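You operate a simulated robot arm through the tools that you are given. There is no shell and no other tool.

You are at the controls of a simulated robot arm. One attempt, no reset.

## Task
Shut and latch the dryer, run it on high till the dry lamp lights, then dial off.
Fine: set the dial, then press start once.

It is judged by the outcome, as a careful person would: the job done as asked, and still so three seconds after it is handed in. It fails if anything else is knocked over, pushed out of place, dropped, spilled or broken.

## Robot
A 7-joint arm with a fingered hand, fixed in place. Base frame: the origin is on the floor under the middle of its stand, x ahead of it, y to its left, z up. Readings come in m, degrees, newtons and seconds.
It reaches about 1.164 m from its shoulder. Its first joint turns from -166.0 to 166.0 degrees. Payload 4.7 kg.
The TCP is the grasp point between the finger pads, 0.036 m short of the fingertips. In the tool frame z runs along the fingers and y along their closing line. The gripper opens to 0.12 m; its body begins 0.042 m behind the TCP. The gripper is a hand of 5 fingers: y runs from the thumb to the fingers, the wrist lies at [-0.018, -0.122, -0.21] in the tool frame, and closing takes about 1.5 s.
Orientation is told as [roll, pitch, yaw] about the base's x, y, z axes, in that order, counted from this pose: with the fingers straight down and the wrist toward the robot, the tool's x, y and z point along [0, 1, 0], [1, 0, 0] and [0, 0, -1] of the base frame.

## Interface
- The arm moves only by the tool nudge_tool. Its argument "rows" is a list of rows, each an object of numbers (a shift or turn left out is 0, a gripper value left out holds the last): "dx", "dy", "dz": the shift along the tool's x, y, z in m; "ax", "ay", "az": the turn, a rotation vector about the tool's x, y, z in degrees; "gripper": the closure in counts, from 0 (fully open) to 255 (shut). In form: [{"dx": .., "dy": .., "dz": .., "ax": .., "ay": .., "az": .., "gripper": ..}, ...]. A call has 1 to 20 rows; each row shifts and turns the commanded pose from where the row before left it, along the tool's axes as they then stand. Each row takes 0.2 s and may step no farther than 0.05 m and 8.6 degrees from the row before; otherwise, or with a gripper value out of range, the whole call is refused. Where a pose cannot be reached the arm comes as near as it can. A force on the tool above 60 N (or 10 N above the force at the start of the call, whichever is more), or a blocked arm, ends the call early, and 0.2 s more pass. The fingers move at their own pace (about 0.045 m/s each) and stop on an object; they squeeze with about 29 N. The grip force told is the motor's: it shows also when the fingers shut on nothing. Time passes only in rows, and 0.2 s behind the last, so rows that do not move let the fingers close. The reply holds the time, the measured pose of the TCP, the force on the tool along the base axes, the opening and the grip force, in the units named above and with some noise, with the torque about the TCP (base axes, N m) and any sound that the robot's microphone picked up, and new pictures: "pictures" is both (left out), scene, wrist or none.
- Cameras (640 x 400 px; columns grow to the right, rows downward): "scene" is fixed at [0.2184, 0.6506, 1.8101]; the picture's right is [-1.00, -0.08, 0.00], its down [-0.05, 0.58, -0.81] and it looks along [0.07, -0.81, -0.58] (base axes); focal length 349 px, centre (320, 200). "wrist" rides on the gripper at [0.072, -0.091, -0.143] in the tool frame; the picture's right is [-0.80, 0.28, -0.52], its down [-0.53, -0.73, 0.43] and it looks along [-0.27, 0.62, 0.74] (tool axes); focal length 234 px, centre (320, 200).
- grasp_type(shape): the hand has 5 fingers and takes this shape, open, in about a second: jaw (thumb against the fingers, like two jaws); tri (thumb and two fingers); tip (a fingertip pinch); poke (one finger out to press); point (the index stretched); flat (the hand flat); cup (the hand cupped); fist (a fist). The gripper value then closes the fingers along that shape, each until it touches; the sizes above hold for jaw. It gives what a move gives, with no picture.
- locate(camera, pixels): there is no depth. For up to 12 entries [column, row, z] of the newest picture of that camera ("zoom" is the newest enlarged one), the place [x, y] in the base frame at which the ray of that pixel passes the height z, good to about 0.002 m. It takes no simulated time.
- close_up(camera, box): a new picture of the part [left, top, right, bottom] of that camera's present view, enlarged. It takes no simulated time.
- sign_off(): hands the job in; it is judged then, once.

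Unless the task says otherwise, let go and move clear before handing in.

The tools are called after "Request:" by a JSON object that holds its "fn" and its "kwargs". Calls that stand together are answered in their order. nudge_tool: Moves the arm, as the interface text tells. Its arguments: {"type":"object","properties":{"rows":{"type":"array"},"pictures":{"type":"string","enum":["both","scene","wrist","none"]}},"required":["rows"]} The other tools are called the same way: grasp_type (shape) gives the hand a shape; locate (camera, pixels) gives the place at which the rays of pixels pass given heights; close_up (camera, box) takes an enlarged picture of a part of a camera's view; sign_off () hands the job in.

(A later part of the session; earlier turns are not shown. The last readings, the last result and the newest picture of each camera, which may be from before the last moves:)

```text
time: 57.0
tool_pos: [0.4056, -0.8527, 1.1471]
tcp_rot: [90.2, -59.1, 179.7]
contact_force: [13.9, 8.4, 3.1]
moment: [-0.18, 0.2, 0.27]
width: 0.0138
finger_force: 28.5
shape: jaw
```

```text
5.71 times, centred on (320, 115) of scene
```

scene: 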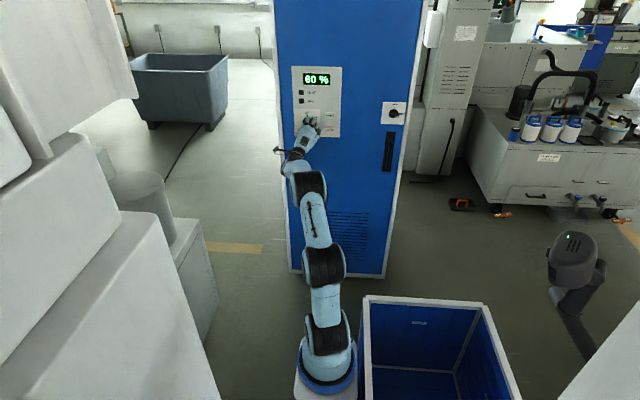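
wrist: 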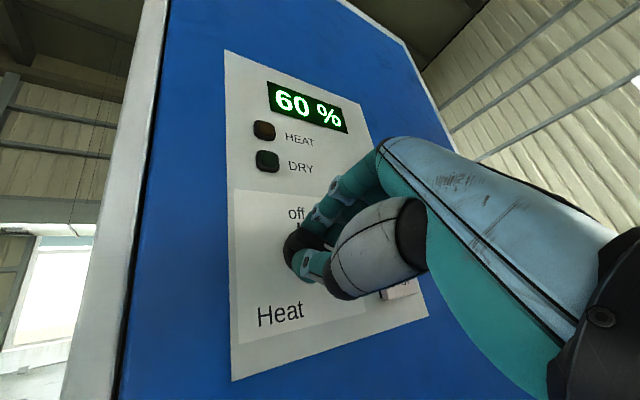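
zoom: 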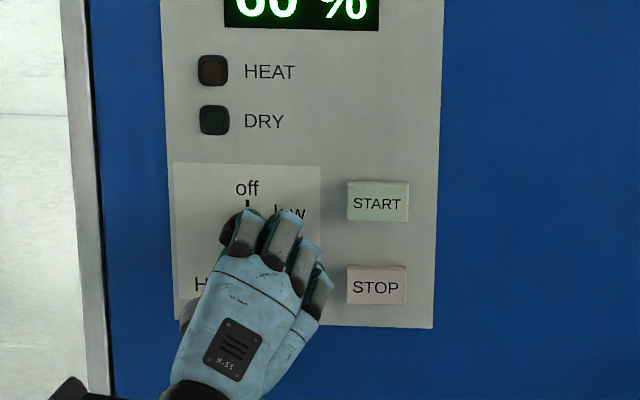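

At ~121° the hand is clear of both buttons. I'll open slightly, back straight out and check the dial pointer.

Request:
{"fn": "nudge_tool", "kwargs": {"rows": [{"gripper": 160}, {}, {}, {}, {"dz": -0.015}, {"dz": -0.03}, {"dz": -0.04}, {"dz": -0.04}, {"dz": -0.04}]}}

Request:
{"fn": "close_up", "kwargs": {"camera": "wrist", "box": [160, 200, 360, 340]}}

Request:
{"fn": "close_up", "kwargs": {"camera": "scene", "box": [280, 80, 360, 150]}}

```text
time: 59.0
tool_pos: [0.4037, -0.687, 1.1462]
tcp_rot: [89.9, -59.1, 179.9]
contact_force: [-0.6, 0.1, -1.1]
moment: [-0.07, -0.03, 0.0]
width: 0.0445
finger_force: 0.1
shape: jaw
```

scene: 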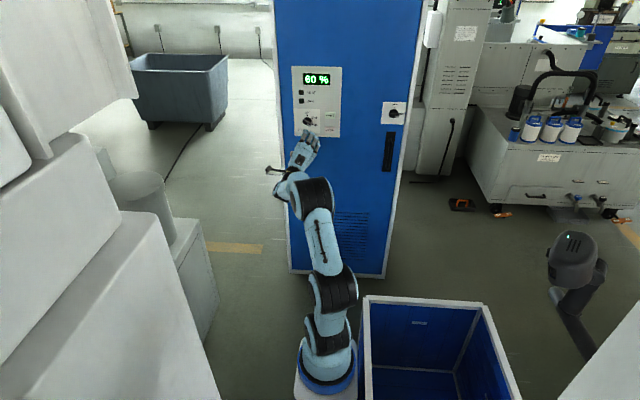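
wrist: 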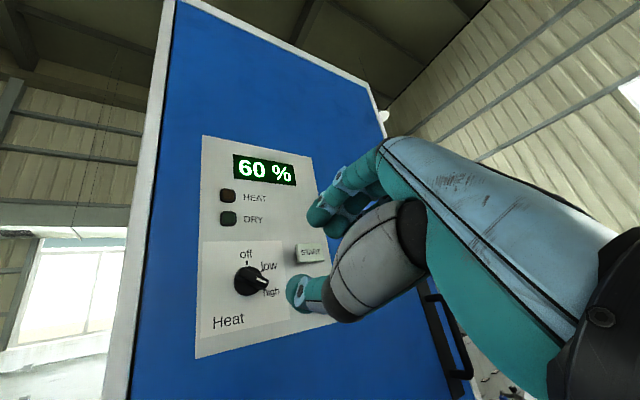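

```text
2.86 times, centred on (260, 270) of wrist
```

zoom: 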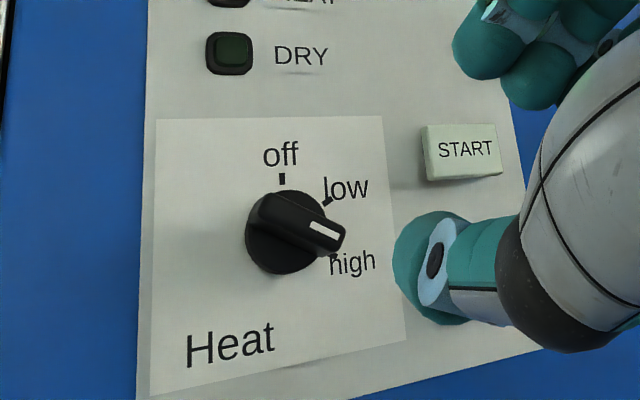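

```text
5.71 times, centred on (320, 115) of scene
```

zoom: 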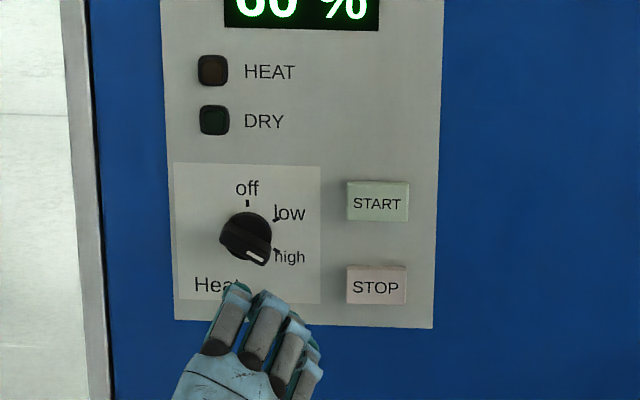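

The pointer now sits at "high" (tick hidden beneath it). Next I'll level the hand, move back a bit in front of START and form the poke shape to see where its fingertip lies.

Request:
{"fn": "nudge_tool", "kwargs": {"rows": [{"az": -8.07}, {"az": -8.07}, {"az": -8.07}, {"az": -8.07}, {"az": -8.07}, {"az": -8.07}, {"az": -8.07}, {"az": -8.07}, {"az": -8.07}, {"az": -8.07}, {"az": -8.07}, {"az": -8.07}, {"az": -8.07}, {"az": -8.07}, {"az": -8.07}, {"dy": -0.035, "dx": -0.013}, {"dy": -0.035, "dx": -0.013}, {"dy": -0.035, "dx": -0.013}], "pictures": "none"}}

Request:
{"fn": "grasp_type", "kwargs": {"shape": "poke"}}

Request:
{"fn": "nudge_tool", "kwargs": {"rows": [{}]}}

Request:
{"fn": "close_up", "kwargs": {"camera": "scene", "box": [280, 80, 360, 150]}}

Request:
{"fn": "close_up", "kwargs": {"camera": "wrist", "box": [200, 160, 440, 340]}}

```text
time: 62.8
tool_pos: [0.3005, -0.6891, 1.1855]
tcp_rot: [-90.1, 0.1, -0.1]
contact_force: [0.2, 0.7, 0.0]
moment: [0.0, 0.0, -0.02]
width: 0.045
finger_force: 0.0
shape: jaw
```

```text
time: 63.7
tool_pos: [0.2993, -0.6883, 1.186]
tcp_rot: [-90.1, 0.0, 0.0]
contact_force: [0.0, 0.6, 0.5]
moment: [0.02, -0.02, -0.01]
width: 0.0
finger_force: 0.1
shape: poke
```

```text
time: 64.1
tool_pos: [0.3007, -0.688, 1.1849]
tcp_rot: [-90.1, 0.1, 0.0]
contact_force: [0.5, -0.3, -0.3]
moment: [0.01, 0.02, -0.03]
width: 0.0
finger_force: 0.0
shape: poke
```

scene: 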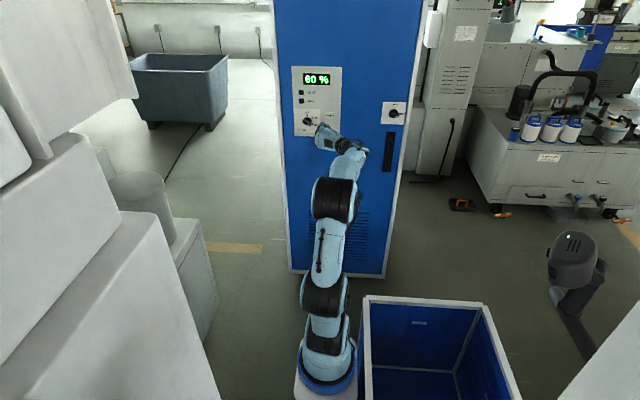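
wrist: 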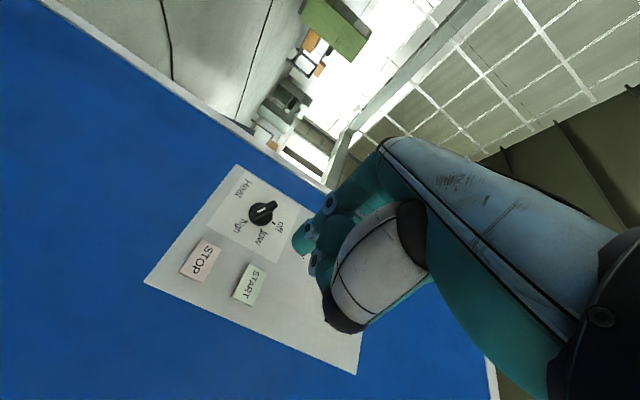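

```text
5.71 times, centred on (320, 115) of scene
```

zoom: 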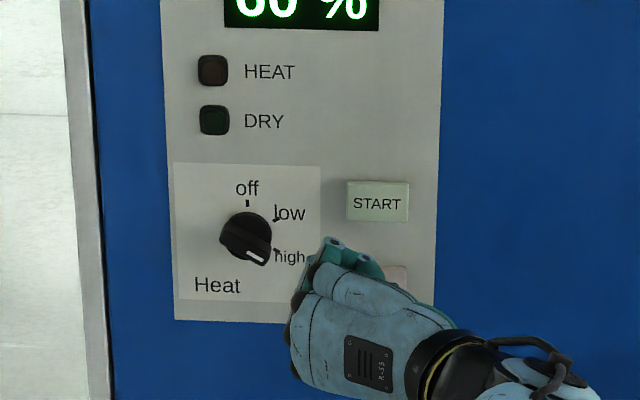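

```text
2.22 times, centred on (320, 250) of wrist
```

zoom: 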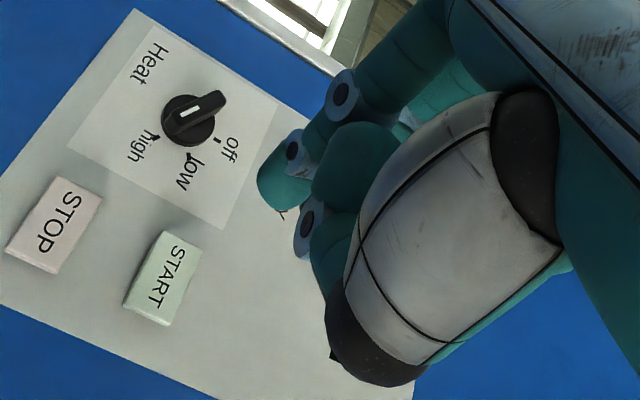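

In the poke shape the index tip appears near wrist pixel (302,238), not far beyond the knuckles. I'll see whether the "point" shape stretches the finger out more clearly.

Request:
{"fn": "grasp_type", "kwargs": {"shape": "point"}}

Request:
{"fn": "nudge_tool", "kwargs": {"rows": [{"gripper": 0}, {}]}}

Request:
{"fn": "close_up", "kwargs": {"camera": "scene", "box": [280, 80, 360, 150]}}

Request:
{"fn": "close_up", "kwargs": {"camera": "wrist", "box": [200, 160, 440, 340]}}

```text
time: 65.0
tool_pos: [0.2994, -0.6863, 1.1855]
tcp_rot: [-90.1, 0.0, -0.1]
contact_force: [0.3, -0.4, 0.2]
moment: [0.03, 0.0, -0.01]
width: 0.0
finger_force: 0.0
shape: point
```

```text
time: 65.6
tool_pos: [0.2997, -0.6867, 1.1864]
tcp_rot: [-90.1, 0.1, -0.1]
contact_force: [0.9, 0.9, -0.2]
moment: [0.01, -0.05, 0.0]
width: 0.0
finger_force: 0.0
shape: point
```

scene: 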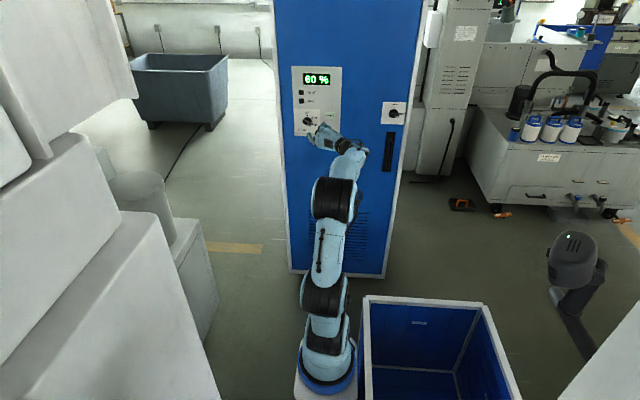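
wrist: 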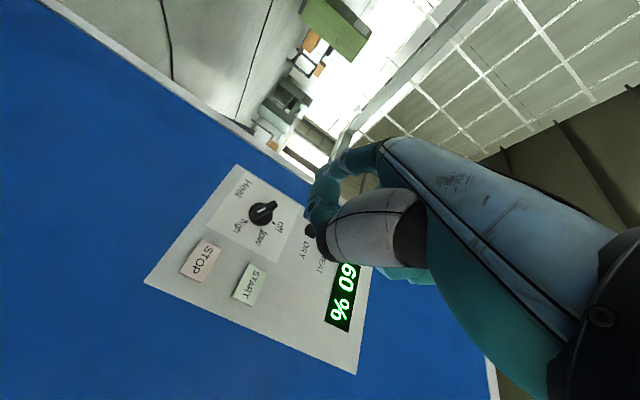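

```text
5.71 times, centred on (320, 115) of scene
```

zoom: 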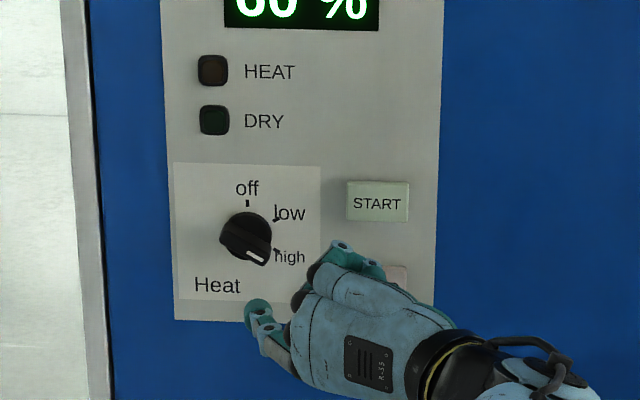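

```text
2.22 times, centred on (320, 250) of wrist
```

zoom: 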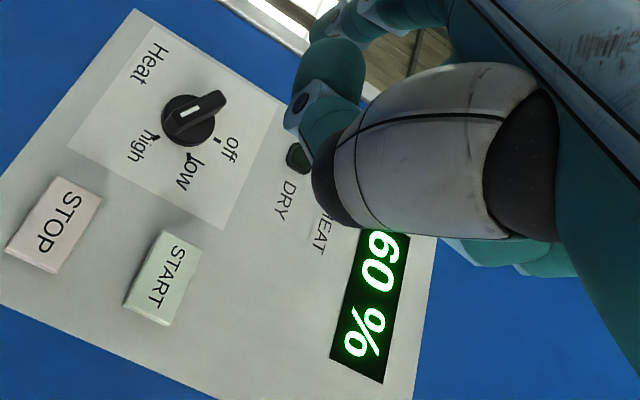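

"point" stretches the index obliquely to the hand; "poke" aims the finger along the tool axis, which suits pressing. I'll go back to poke with the gripper fully open and triangulate its fingertip.

Request:
{"fn": "grasp_type", "kwargs": {"shape": "poke"}}

Request:
{"fn": "nudge_tool", "kwargs": {"rows": [{"gripper": 0}, {}]}}

Request:
{"fn": "close_up", "kwargs": {"camera": "scene", "box": [300, 100, 350, 140]}}

Request:
{"fn": "close_up", "kwargs": {"camera": "wrist", "box": [260, 190, 380, 290]}}

```text
time: 66.5
tool_pos: [0.3004, -0.6882, 1.1848]
tcp_rot: [-90.1, 0.0, -0.1]
contact_force: [-0.8, 0.7, 0.6]
moment: [0.0, -0.03, 0.02]
width: 0.0
finger_force: 0.0
shape: poke
```

```text
time: 67.1
tool_pos: [0.2998, -0.6874, 1.1857]
tcp_rot: [-90.1, 0.1, 0.0]
contact_force: [-0.7, 1.2, 0.0]
moment: [0.0, 0.0, 0.02]
width: 0.0
finger_force: 0.1
shape: poke
```

scene: 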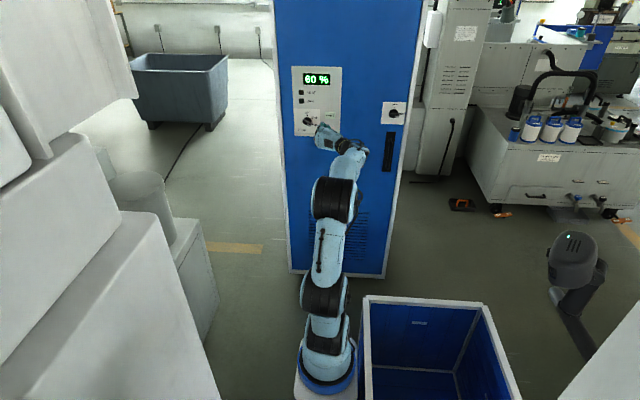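
wrist: 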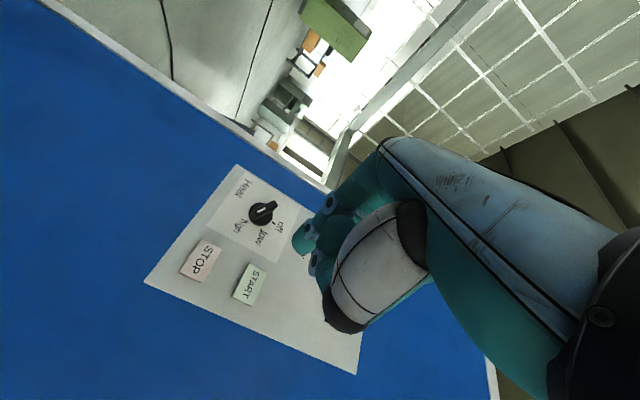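

```text
10.00 times, centred on (325, 120) of scene
```

zoom: 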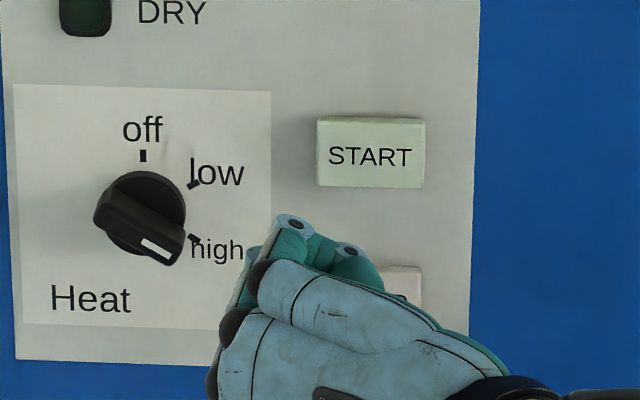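

```text
4.00 times, centred on (320, 240) of wrist
```

zoom: 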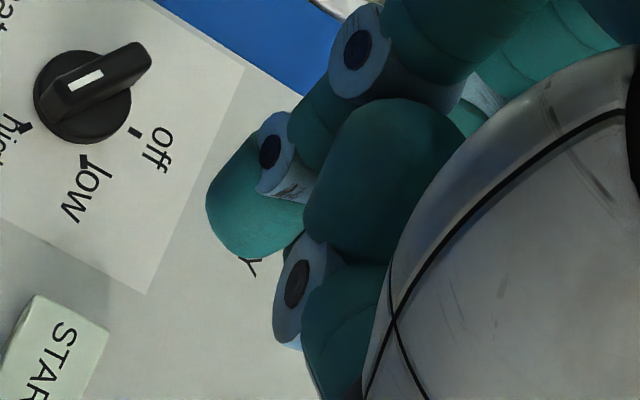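

I'll triangulate the index's last joint and tip from both views.

Request:
{"fn": "locate", "kwargs": {"camera": "scene", "pixels": [[322.5, 122.2, 1.18], [322.5, 122.2, 1.2], [322.5, 122.2, 1.22], [322.5, 122.2, 1.24], [328, 125, 1.2], [328, 125, 1.22]]}}

Request:
{"fn": "locate", "kwargs": {"camera": "wrist", "pixels": [[307.5, 228.7, 1.16], [307.5, 228.7, 1.18], [307.5, 228.7, 1.2], [307.5, 228.7, 1.22], [297, 247, 1.16], [297, 247, 1.18], [297, 247, 1.2], [297, 247, 1.22], [245, 285, 1.18], [245, 285, 1.2]]}}

```text
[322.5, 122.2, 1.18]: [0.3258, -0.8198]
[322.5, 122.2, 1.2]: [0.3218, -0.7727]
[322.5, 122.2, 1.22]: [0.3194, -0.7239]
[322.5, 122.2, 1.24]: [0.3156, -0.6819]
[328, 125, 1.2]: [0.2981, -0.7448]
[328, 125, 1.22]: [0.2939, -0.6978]
```

```text
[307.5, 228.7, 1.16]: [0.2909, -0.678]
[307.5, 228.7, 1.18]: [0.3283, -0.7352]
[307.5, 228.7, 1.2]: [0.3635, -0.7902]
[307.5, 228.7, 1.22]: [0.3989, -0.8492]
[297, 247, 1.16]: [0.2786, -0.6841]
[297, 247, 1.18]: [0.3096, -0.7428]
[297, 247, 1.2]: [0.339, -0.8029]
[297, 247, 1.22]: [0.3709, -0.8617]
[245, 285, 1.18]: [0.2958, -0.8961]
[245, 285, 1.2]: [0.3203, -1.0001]
```

The tip is partly hidden from the scene camera in this pose. I'll tilt the fingers downward for a moment so the scene camera sees the poking finger in profile and I can measure its tip relative to the TCP.

Request:
{"fn": "nudge_tool", "kwargs": {"rows": [{"dz": -0.03}, {"ay": 8.5}, {"ay": 8.5}, {"ay": 8.5}, {"ay": 8.5}, {"ay": 8.5}, {"ay": 8.5}, {"ay": 8.5}, {"ay": 8.5}]}}

Request:
{"fn": "close_up", "kwargs": {"camera": "scene", "box": [290, 90, 350, 140]}}

Request:
{"fn": "close_up", "kwargs": {"camera": "wrist", "box": [260, 190, 380, 290]}}

```text
time: 69.1
tool_pos: [0.2987, -0.6582, 1.1862]
tcp_rot: [-22.0, 0.1, -0.1]
contact_force: [-0.7, -0.2, 1.5]
moment: [-0.03, -0.01, -0.02]
width: 0.0
finger_force: 0.1
shape: poke
```

scene: 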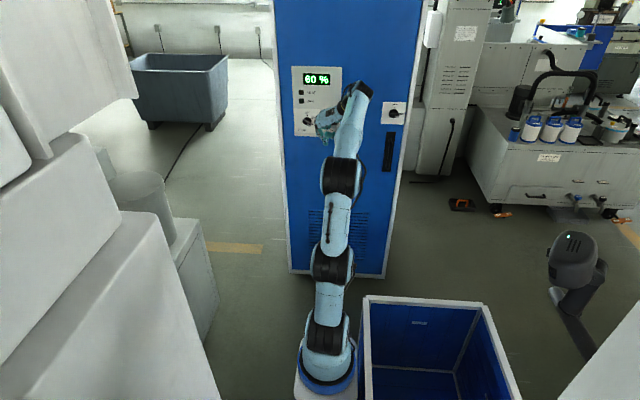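
wrist: 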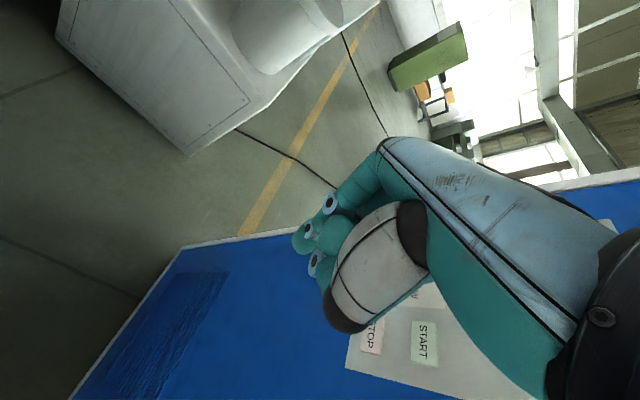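

```text
8.00 times, centred on (320, 115) of scene
```

zoom: 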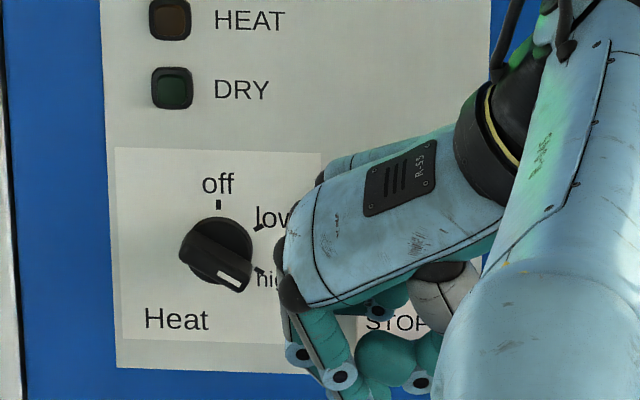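

```text
4.00 times, centred on (320, 240) of wrist
```

zoom: 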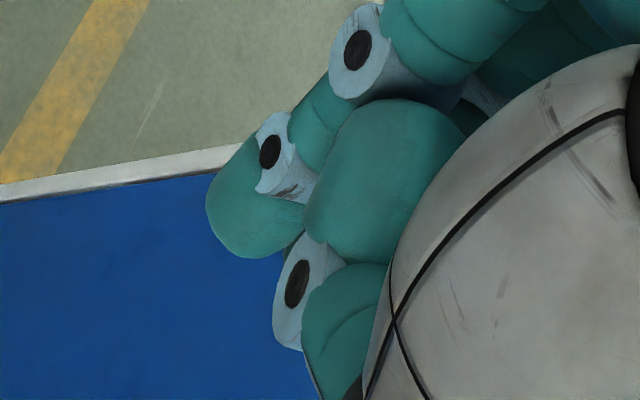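

Request:
{"fn": "close_up", "kwargs": {"camera": "scene", "box": [305, 120, 345, 150]}}

```text
13.33 times, centred on (325, 135) of scene
```

zoom: 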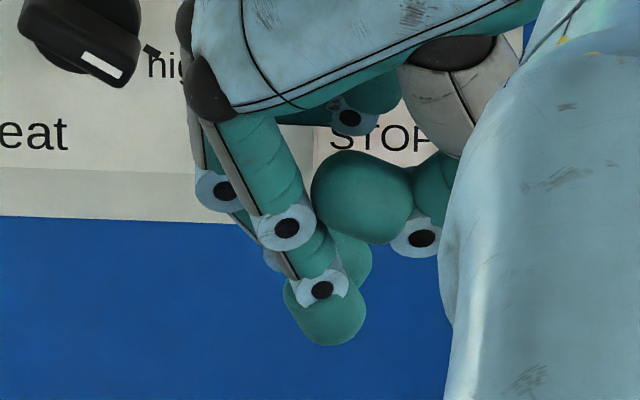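

Now the poking finger is clear in profile: its tip is at scene ≈(325.4,143.6) (centre), lowest point ≈(325.8,145.9). I'll intersect with the wrist ray of the tip.

Request:
{"fn": "locate", "kwargs": {"camera": "scene", "pixels": [[325.4, 143.6, 1.14], [325.4, 143.6, 1.15], [325.4, 143.6, 1.16], [325.4, 143.6, 1.17], [325.8, 145.9, 1.14], [325.8, 145.9, 1.15], [325.0, 141.8, 1.16], [325.0, 141.8, 1.17]]}}

Request:
{"fn": "locate", "kwargs": {"camera": "wrist", "pixels": [[300, 245, 1.14], [300, 245, 1.15], [300, 245, 1.16], [300, 245, 1.17], [297, 251, 1.14], [297, 251, 1.15], [307.5, 228.7, 1.15], [307.5, 228.7, 1.16], [307.5, 228.7, 1.17]]}}

```text
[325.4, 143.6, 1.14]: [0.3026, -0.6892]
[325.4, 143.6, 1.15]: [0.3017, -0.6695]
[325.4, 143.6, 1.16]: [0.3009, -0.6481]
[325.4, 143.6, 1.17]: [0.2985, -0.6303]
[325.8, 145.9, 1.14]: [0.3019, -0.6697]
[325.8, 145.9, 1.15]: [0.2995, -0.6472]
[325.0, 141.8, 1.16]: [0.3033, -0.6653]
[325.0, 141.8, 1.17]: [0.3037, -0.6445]
```

```text
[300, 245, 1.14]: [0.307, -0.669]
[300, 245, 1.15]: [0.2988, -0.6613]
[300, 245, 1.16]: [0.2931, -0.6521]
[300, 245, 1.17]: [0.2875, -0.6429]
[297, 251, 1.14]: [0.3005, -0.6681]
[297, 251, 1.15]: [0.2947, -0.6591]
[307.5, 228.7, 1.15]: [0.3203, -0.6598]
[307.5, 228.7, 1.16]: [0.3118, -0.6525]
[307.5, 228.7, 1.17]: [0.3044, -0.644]
```

Fingertip end is at tool ≈(0.007,0.0025,0.047). I'll level the hand again and line that tip up with START's centre (0.297, z 1.186), stopping ~4 cm short.

Request:
{"fn": "nudge_tool", "kwargs": {"rows": [{"ay": -8.5}, {"ay": -8.5}, {"ay": -8.5}, {"ay": -8.5}, {"ay": -8.5}, {"ay": -8.5}, {"ay": -8.5}, {"ay": -8.5}, {"dx": -0.007, "dy": -0.0045, "dz": 0.035}, {"dz": 0.035}, {"dz": 0.03}, {"dz": 0.03}, {"dz": 0.01}]}}

Request:
{"fn": "close_up", "kwargs": {"camera": "scene", "box": [290, 85, 360, 140]}}

Request:
{"fn": "close_up", "kwargs": {"camera": "wrist", "box": [200, 180, 380, 300]}}

```text
time: 71.9
tool_pos: [0.2941, -0.799, 1.1903]
tcp_rot: [-90.0, 0.0, 0.0]
contact_force: [-0.2, 0.3, 0.5]
moment: [0.0, 0.04, -0.01]
width: 0.0
finger_force: 0.0
shape: poke
```

scene: 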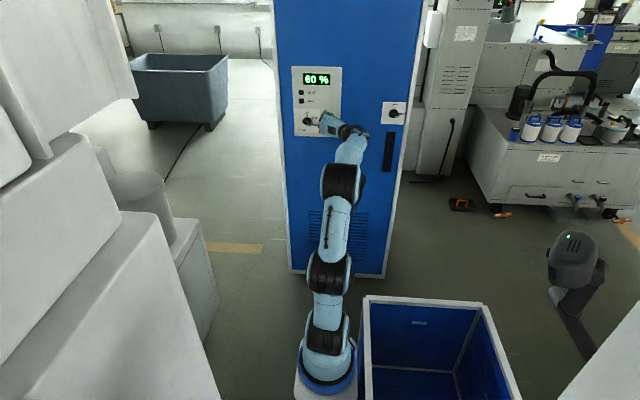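
wrist: 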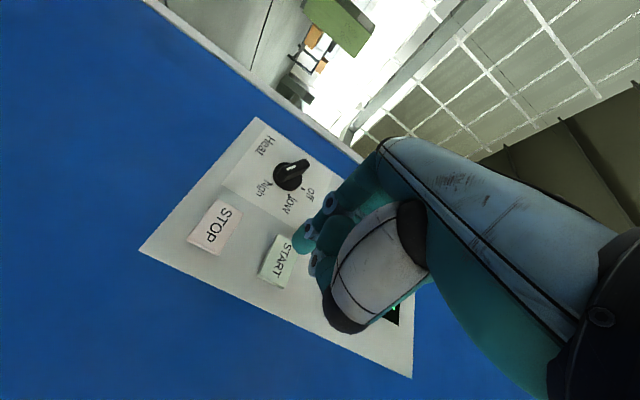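

```text
7.27 times, centred on (325, 112) of scene
```

zoom: 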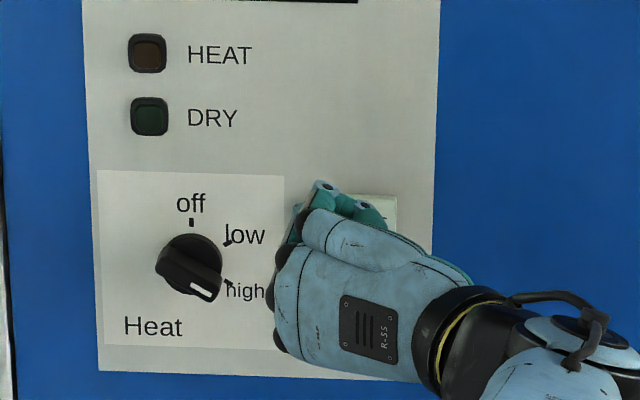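

```text
3.33 times, centred on (290, 240) of wrist
```

zoom: 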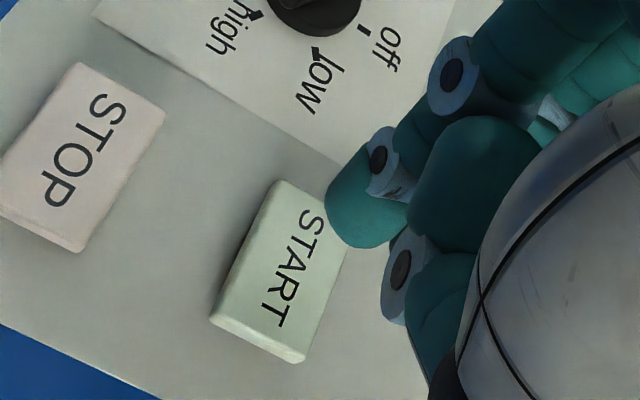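

The tip's forward line lands at ≈(286,275) in this zoom, on START's centre (285,265). I'll move up to just short of contact.

Request:
{"fn": "nudge_tool", "kwargs": {"rows": [{"dz": 0.015}, {"dz": 0.015}, {"dz": 0.006}]}}

Request:
{"fn": "close_up", "kwargs": {"camera": "wrist", "box": [200, 180, 380, 300]}}

```text
time: 72.7
tool_pos: [0.2938, -0.8361, 1.1915]
tcp_rot: [-90.0, 0.0, -0.1]
contact_force: [-0.3, 0.7, 0.3]
moment: [0.04, -0.01, -0.01]
width: 0.0001
finger_force: 0.2
shape: poke
```

scene: 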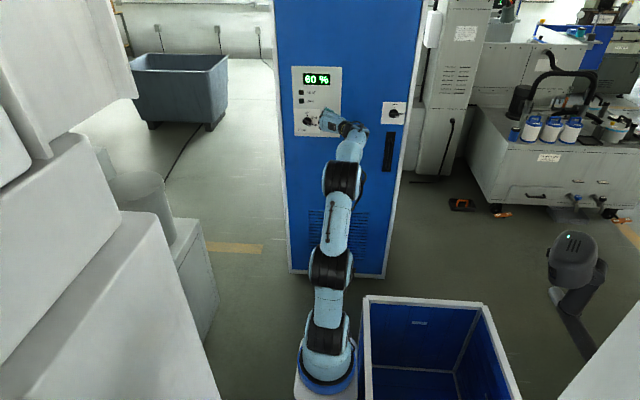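
wrist: 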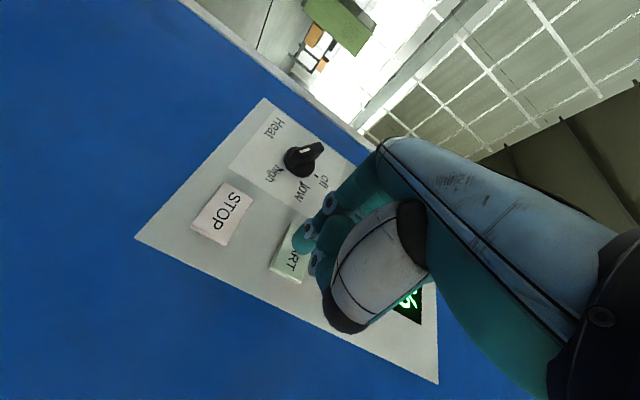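

```text
3.33 times, centred on (290, 240) of wrist
```

zoom: 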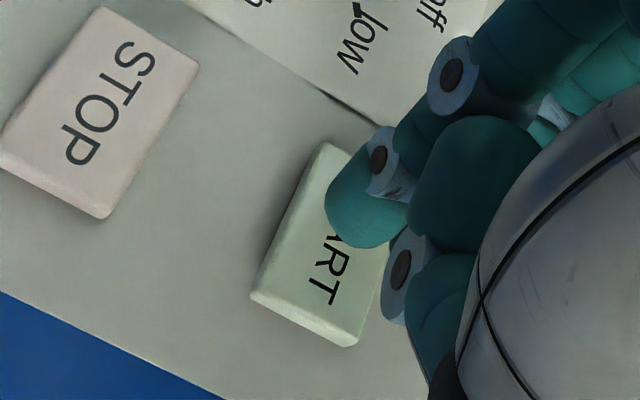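

The tip hovers just over START. Pressing slowly in small steps and listening for the click.

Request:
{"fn": "nudge_tool", "kwargs": {"rows": [{"dz": 0.003}, {"dz": 0.003}, {"dz": 0.003}], "pictures": "scene"}}

Request:
{"fn": "close_up", "kwargs": {"camera": "scene", "box": [285, 65, 365, 135]}}

```text
time: 73.5
tool_pos: [0.2942, -0.8437, 1.193]
tcp_rot: [-90.2, 0.1, -0.1]
contact_force: [0.7, -0.1, 0.5]
moment: [0.02, 0.0, -0.04]
width: 0.0
finger_force: 0.1
shape: poke
```

scene: 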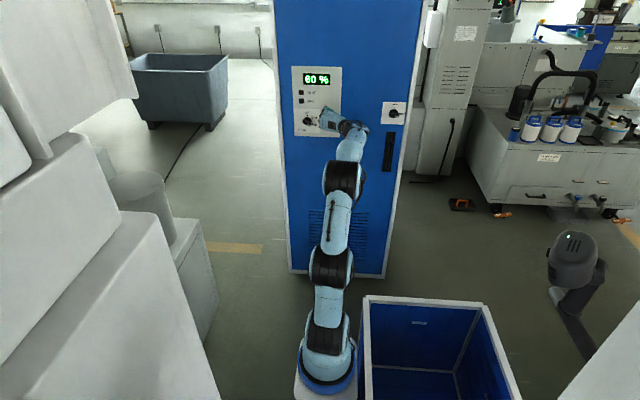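

```text
5.71 times, centred on (325, 100) of scene
```

zoom: 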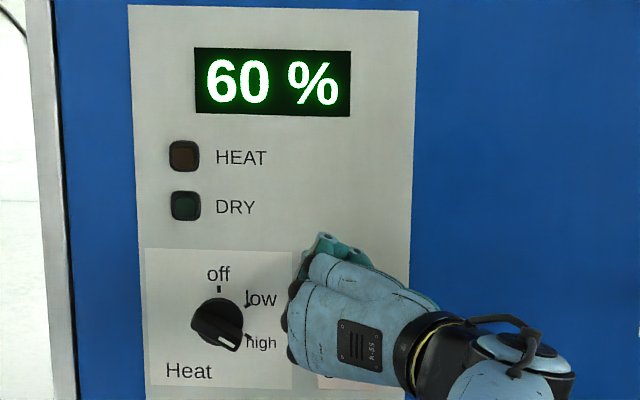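

No contact yet at y=-0.844. Continuing in small steps.

Request:
{"fn": "nudge_tool", "kwargs": {"rows": [{"dz": 0.003}, {"dz": 0.003}], "pictures": "both"}}

Request:
{"fn": "close_up", "kwargs": {"camera": "scene", "box": [285, 65, 365, 135]}}

Request:
{"fn": "close_up", "kwargs": {"camera": "wrist", "box": [200, 180, 380, 300]}}

```text
time: 74.1
tool_pos: [0.295, -0.8507, 1.1928]
tcp_rot: [-90.1, 0.1, -0.1]
contact_force: [-0.1, 0.5, 0.3]
moment: [0.01, -0.01, 0.02]
width: 0.0
finger_force: 0.1
shape: poke
```

scene: 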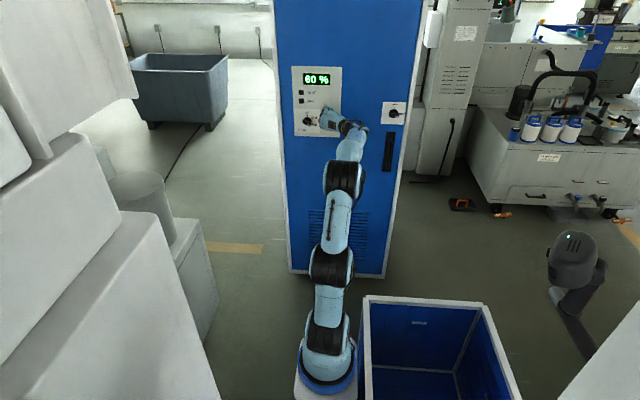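
wrist: 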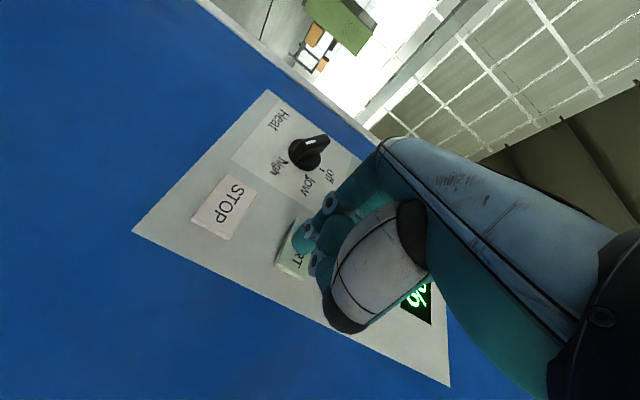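

```text
5.71 times, centred on (325, 100) of scene
```

zoom: 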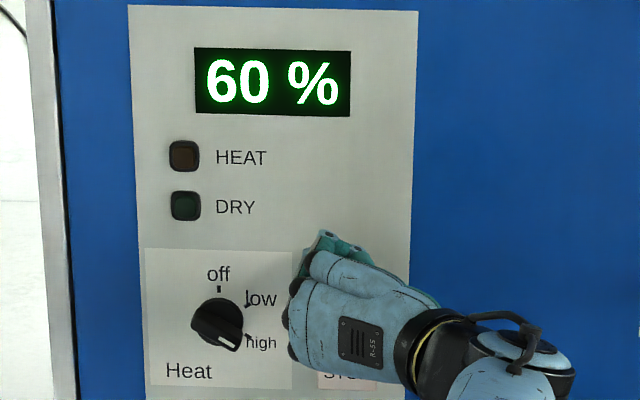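

```text
3.33 times, centred on (290, 240) of wrist
```

zoom: 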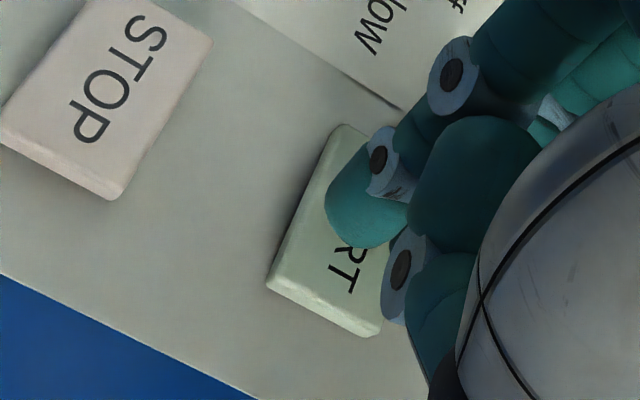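

Still no force at y=-0.851; the button face must be slightly deeper. Continuing.

Request:
{"fn": "nudge_tool", "kwargs": {"rows": [{"dz": 0.003}, {"dz": 0.003}], "pictures": "scene"}}

Request:
{"fn": "close_up", "kwargs": {"camera": "scene", "box": [285, 65, 365, 135]}}

```text
time: 74.7
tool_pos: [0.2954, -0.8543, 1.1923]
tcp_rot: [-90.0, 0.1, 0.0]
contact_force: [0.3, 15.8, -4.1]
moment: [0.07, 0.02, -0.02]
width: 0.0
finger_force: 0.1
shape: poke
heard: click
```

scene: 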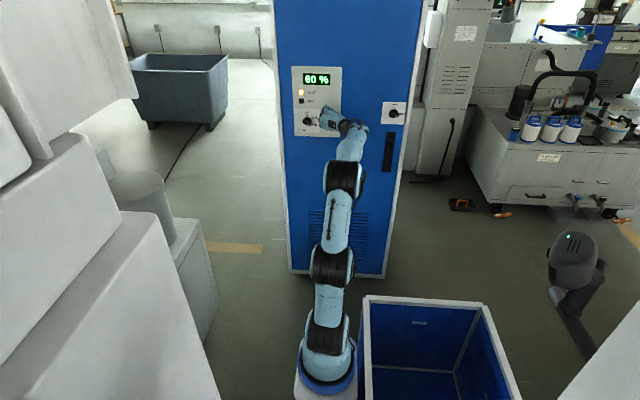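

```text
5.71 times, centred on (325, 100) of scene
```

zoom: 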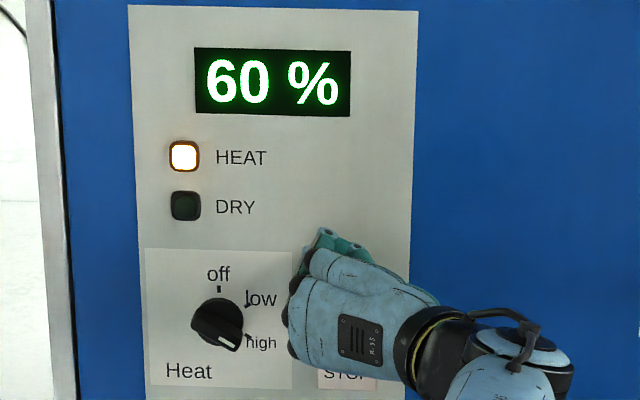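

A click was heard and the HEAT lamp at (184,156) of the zoom is lit: it's running. I'll back straight off START.

Request:
{"fn": "nudge_tool", "kwargs": {"rows": [{"dz": -0.02}, {"dz": -0.04}, {"dz": -0.04}, {"dz": -0.04}, {"dz": -0.03}], "pictures": "scene"}}

Request:
{"fn": "close_up", "kwargs": {"camera": "scene", "box": [285, 65, 365, 135]}}

```text
time: 75.9
tool_pos: [0.2935, -0.6855, 1.1907]
tcp_rot: [-90.1, 0.0, -0.2]
contact_force: [0.1, -0.7, -0.8]
moment: [-0.09, 0.04, 0.01]
width: 0.0
finger_force: 0.1
shape: poke
```

scene: 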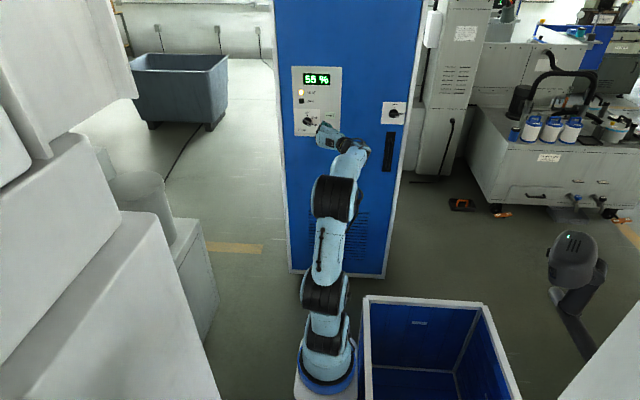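

```text
5.71 times, centred on (325, 100) of scene
```

zoom: 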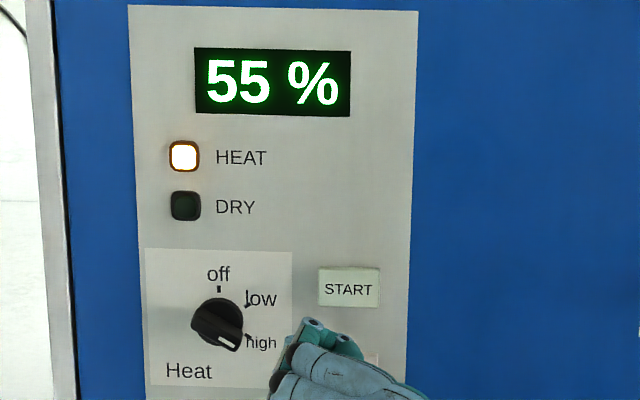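

Display reads 55 % and falling. I'll switch to jaw and pre-position at the dial with the hand turned to match "high" (120°), so I can turn it off promptly.

Request:
{"fn": "grasp_type", "kwargs": {"shape": "jaw"}}

Request:
{"fn": "nudge_tool", "kwargs": {"rows": [{"dy": 0.037, "dx": 0.0147, "gripper": 150}, {"dy": 0.037, "dx": 0.0147}, {"dy": 0.0365, "dx": 0.0147}, {"az": 8}, {"az": 8}, {"az": 8}, {"az": 8}, {"az": 8}, {"az": 8}, {"az": 8}, {"az": 8}, {"az": 8}, {"az": 8}, {"az": 8}, {"az": 8}, {"az": 8}, {"az": 8}, {"az": 7.5}, {"dz": 0.04}, {"dz": 0.04}]}}

Request:
{"fn": "close_up", "kwargs": {"camera": "scene", "box": [285, 65, 365, 135]}}

Request:
{"fn": "close_up", "kwargs": {"camera": "wrist", "box": [200, 180, 380, 300]}}

```text
time: 76.8
tool_pos: [0.2945, -0.6867, 1.1913]
tcp_rot: [-90.0, 0.1, -0.2]
contact_force: [0.4, -0.4, 0.2]
moment: [-0.01, 0.01, -0.02]
width: 0.12
finger_force: 0.0
shape: jaw
```

```text
time: 81.0
tool_pos: [0.4053, -0.7658, 1.1498]
tcp_rot: [90.1, -60.5, 179.7]
contact_force: [0.4, 0.7, 0.7]
moment: [0.1, -0.02, -0.03]
width: 0.0497
finger_force: 0.0
shape: jaw
```

scene: 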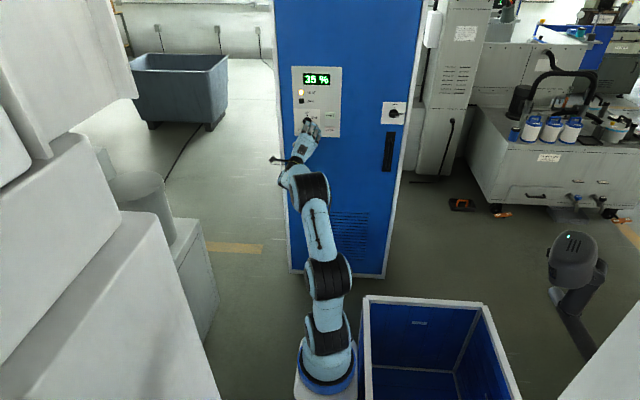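
wrist: 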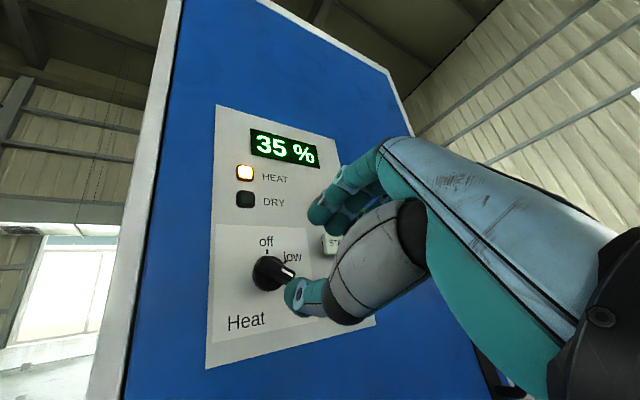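

```text
5.71 times, centred on (325, 100) of scene
```

zoom: 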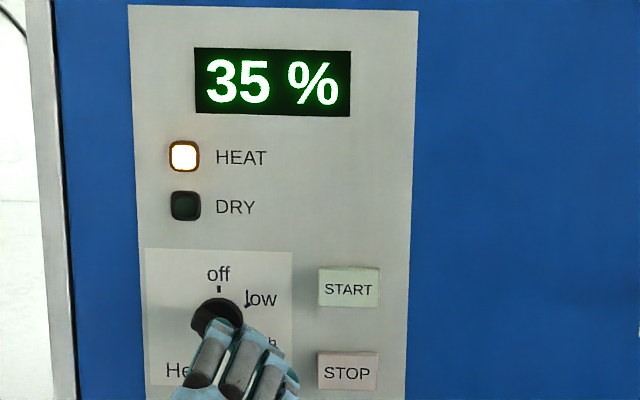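

```text
3.33 times, centred on (290, 240) of wrist
```

zoom: 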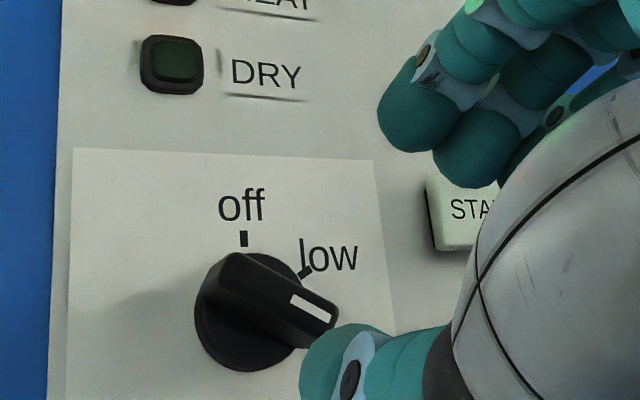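

35 % now. The dial bar is on the tool axis within a couple of mm; I'll slide in to straddle it (not gripping yet) and watch the DRY lamp.

Request:
{"fn": "nudge_tool", "kwargs": {"rows": [{"dz": 0.03, "dy": -0.0015}, {"dz": 0.03}, {"dz": 0.02}, {"dz": 0.006}]}}

Request:
{"fn": "close_up", "kwargs": {"camera": "scene", "box": [285, 65, 365, 135]}}

Request:
{"fn": "close_up", "kwargs": {"camera": "wrist", "box": [200, 180, 380, 300]}}

```text
time: 82.0
tool_pos: [0.4046, -0.8509, 1.1484]
tcp_rot: [90.1, -60.6, 179.8]
contact_force: [0.0, -0.3, 0.0]
moment: [0.02, 0.03, -0.03]
width: 0.05
finger_force: 0.2
shape: jaw
```

scene: 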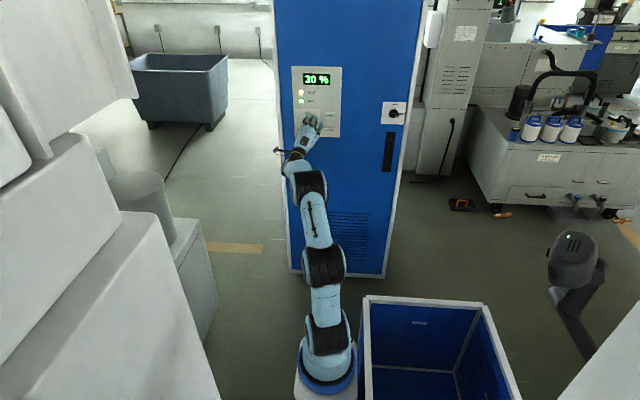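
wrist: 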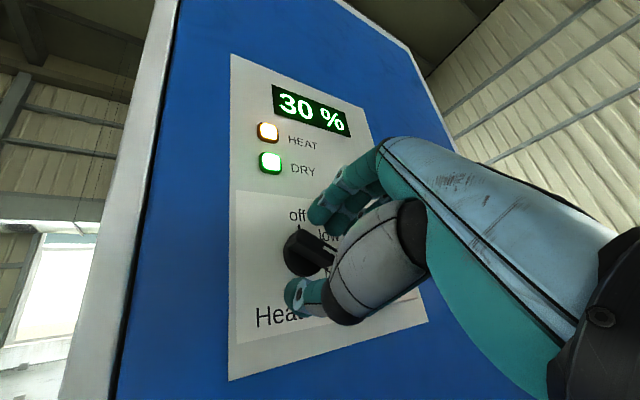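

```text
5.71 times, centred on (325, 100) of scene
```

zoom: 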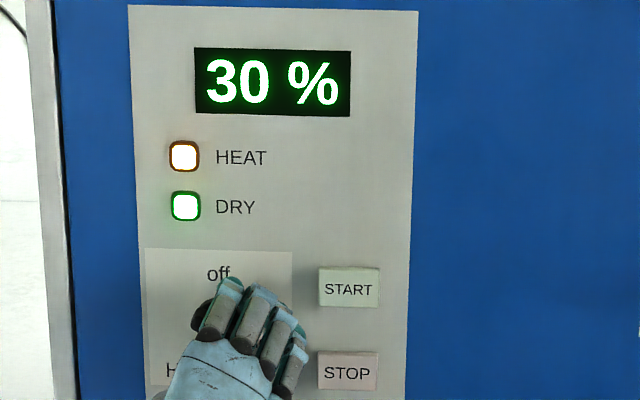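

```text
3.33 times, centred on (290, 240) of wrist
```

zoom: 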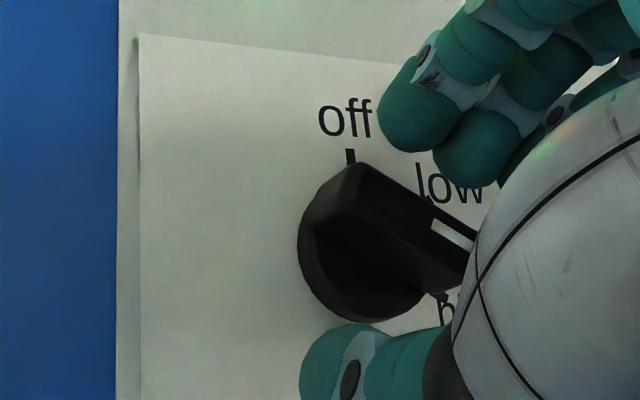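

The DRY lamp is lit (green) at 30 %. Gripping and turning the dial back to off at once.

Request:
{"fn": "nudge_tool", "kwargs": {"rows": [{"gripper": 255}, {}, {}, {}, {"az": -7.5}, {"az": -7.5}, {"az": -7.5}, {"az": -7.5}, {"az": -7.5}, {"az": -7.5}, {"az": -7.5}, {"az": -7.5}, {"az": -7.5}, {"az": -7.5}, {"az": -7.5}, {"az": -7.5}, {"az": -7.5}, {"az": -7.5}, {"az": -7.5}, {"az": -7.5}]}}

Request:
{"fn": "close_up", "kwargs": {"camera": "scene", "box": [285, 65, 365, 135]}}

Request:
{"fn": "close_up", "kwargs": {"camera": "wrist", "box": [200, 180, 380, 300]}}

```text
time: 86.2
tool_pos: [0.4049, -0.8518, 1.1498]
tcp_rot: [-90.2, 0.4, -0.1]
contact_force: [-9.9, -3.2, 12.6]
moment: [-0.35, -0.2, -0.25]
width: 0.0088
finger_force: 29.1
shape: jaw
```

scene: 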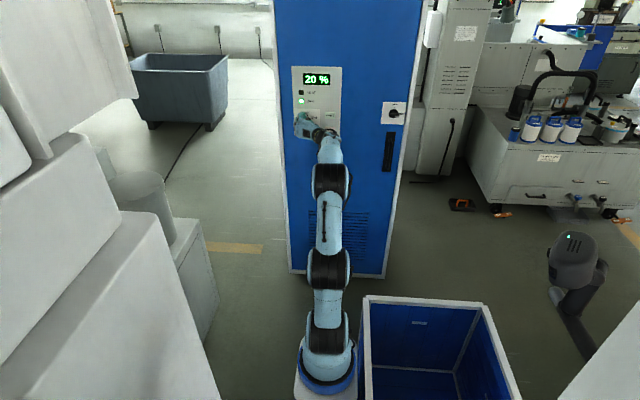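
wrist: 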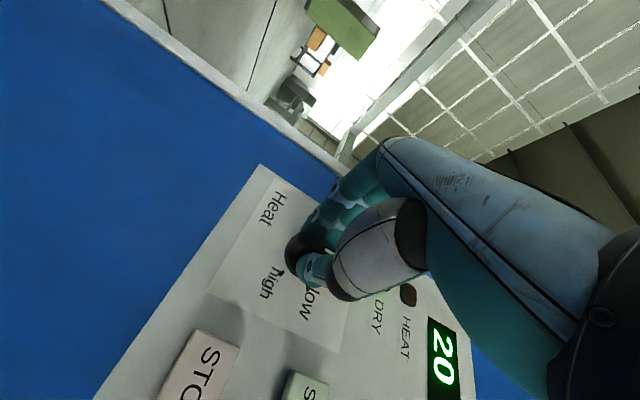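

```text
5.71 times, centred on (325, 100) of scene
```

zoom: 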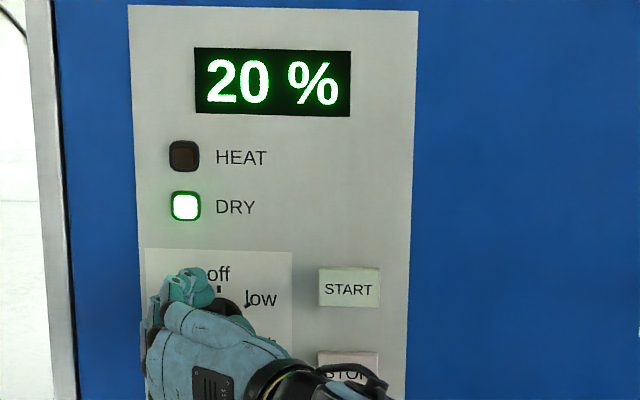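

```text
3.33 times, centred on (290, 240) of wrist
```

zoom: 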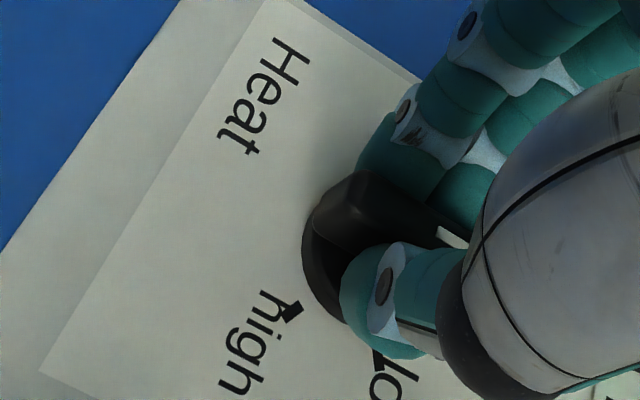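

HEAT lamp is out at 20 %. I'll release, back out and check that the pointer really is at off.

Request:
{"fn": "nudge_tool", "kwargs": {"rows": [{"gripper": 150}, {}, {}, {}, {"dz": -0.015}, {"dz": -0.03}, {"dz": -0.04}, {"dz": -0.04}, {"dz": -0.04}]}}

Request:
{"fn": "close_up", "kwargs": {"camera": "scene", "box": [285, 65, 365, 135]}}

Request:
{"fn": "close_up", "kwargs": {"camera": "wrist", "box": [200, 210, 340, 320]}}

```text
time: 88.2
tool_pos: [0.4059, -0.687, 1.1464]
tcp_rot: [-90.1, 0.6, -0.1]
contact_force: [0.0, 0.1, -1.4]
moment: [-0.08, 0.02, 0.01]
width: 0.0489
finger_force: 0.0
shape: jaw
```

scene: 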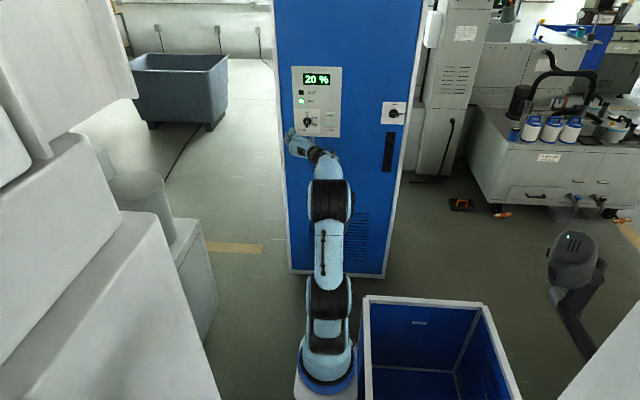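
wrist: 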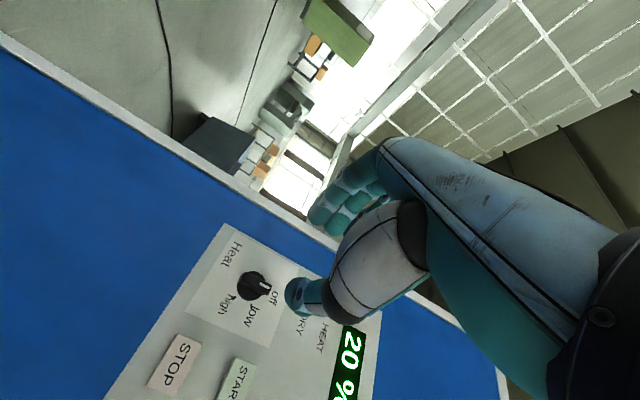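

```text
5.71 times, centred on (325, 100) of scene
```

zoom: 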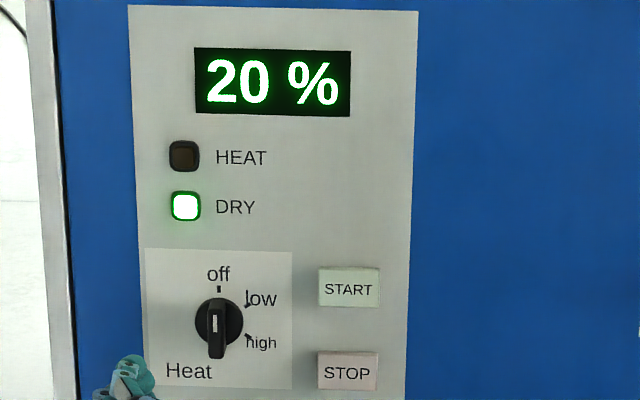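

```text
3.64 times, centred on (270, 265) of wrist
```

zoom: 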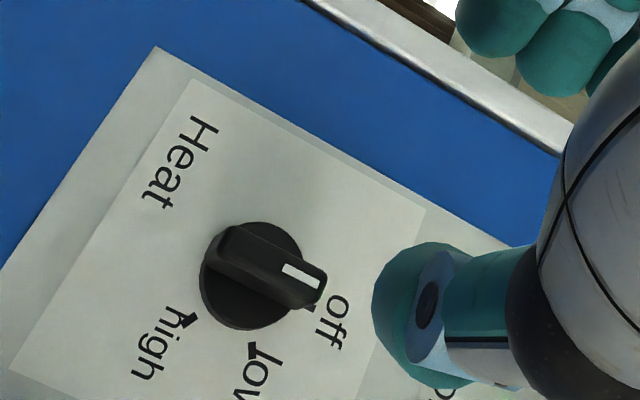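

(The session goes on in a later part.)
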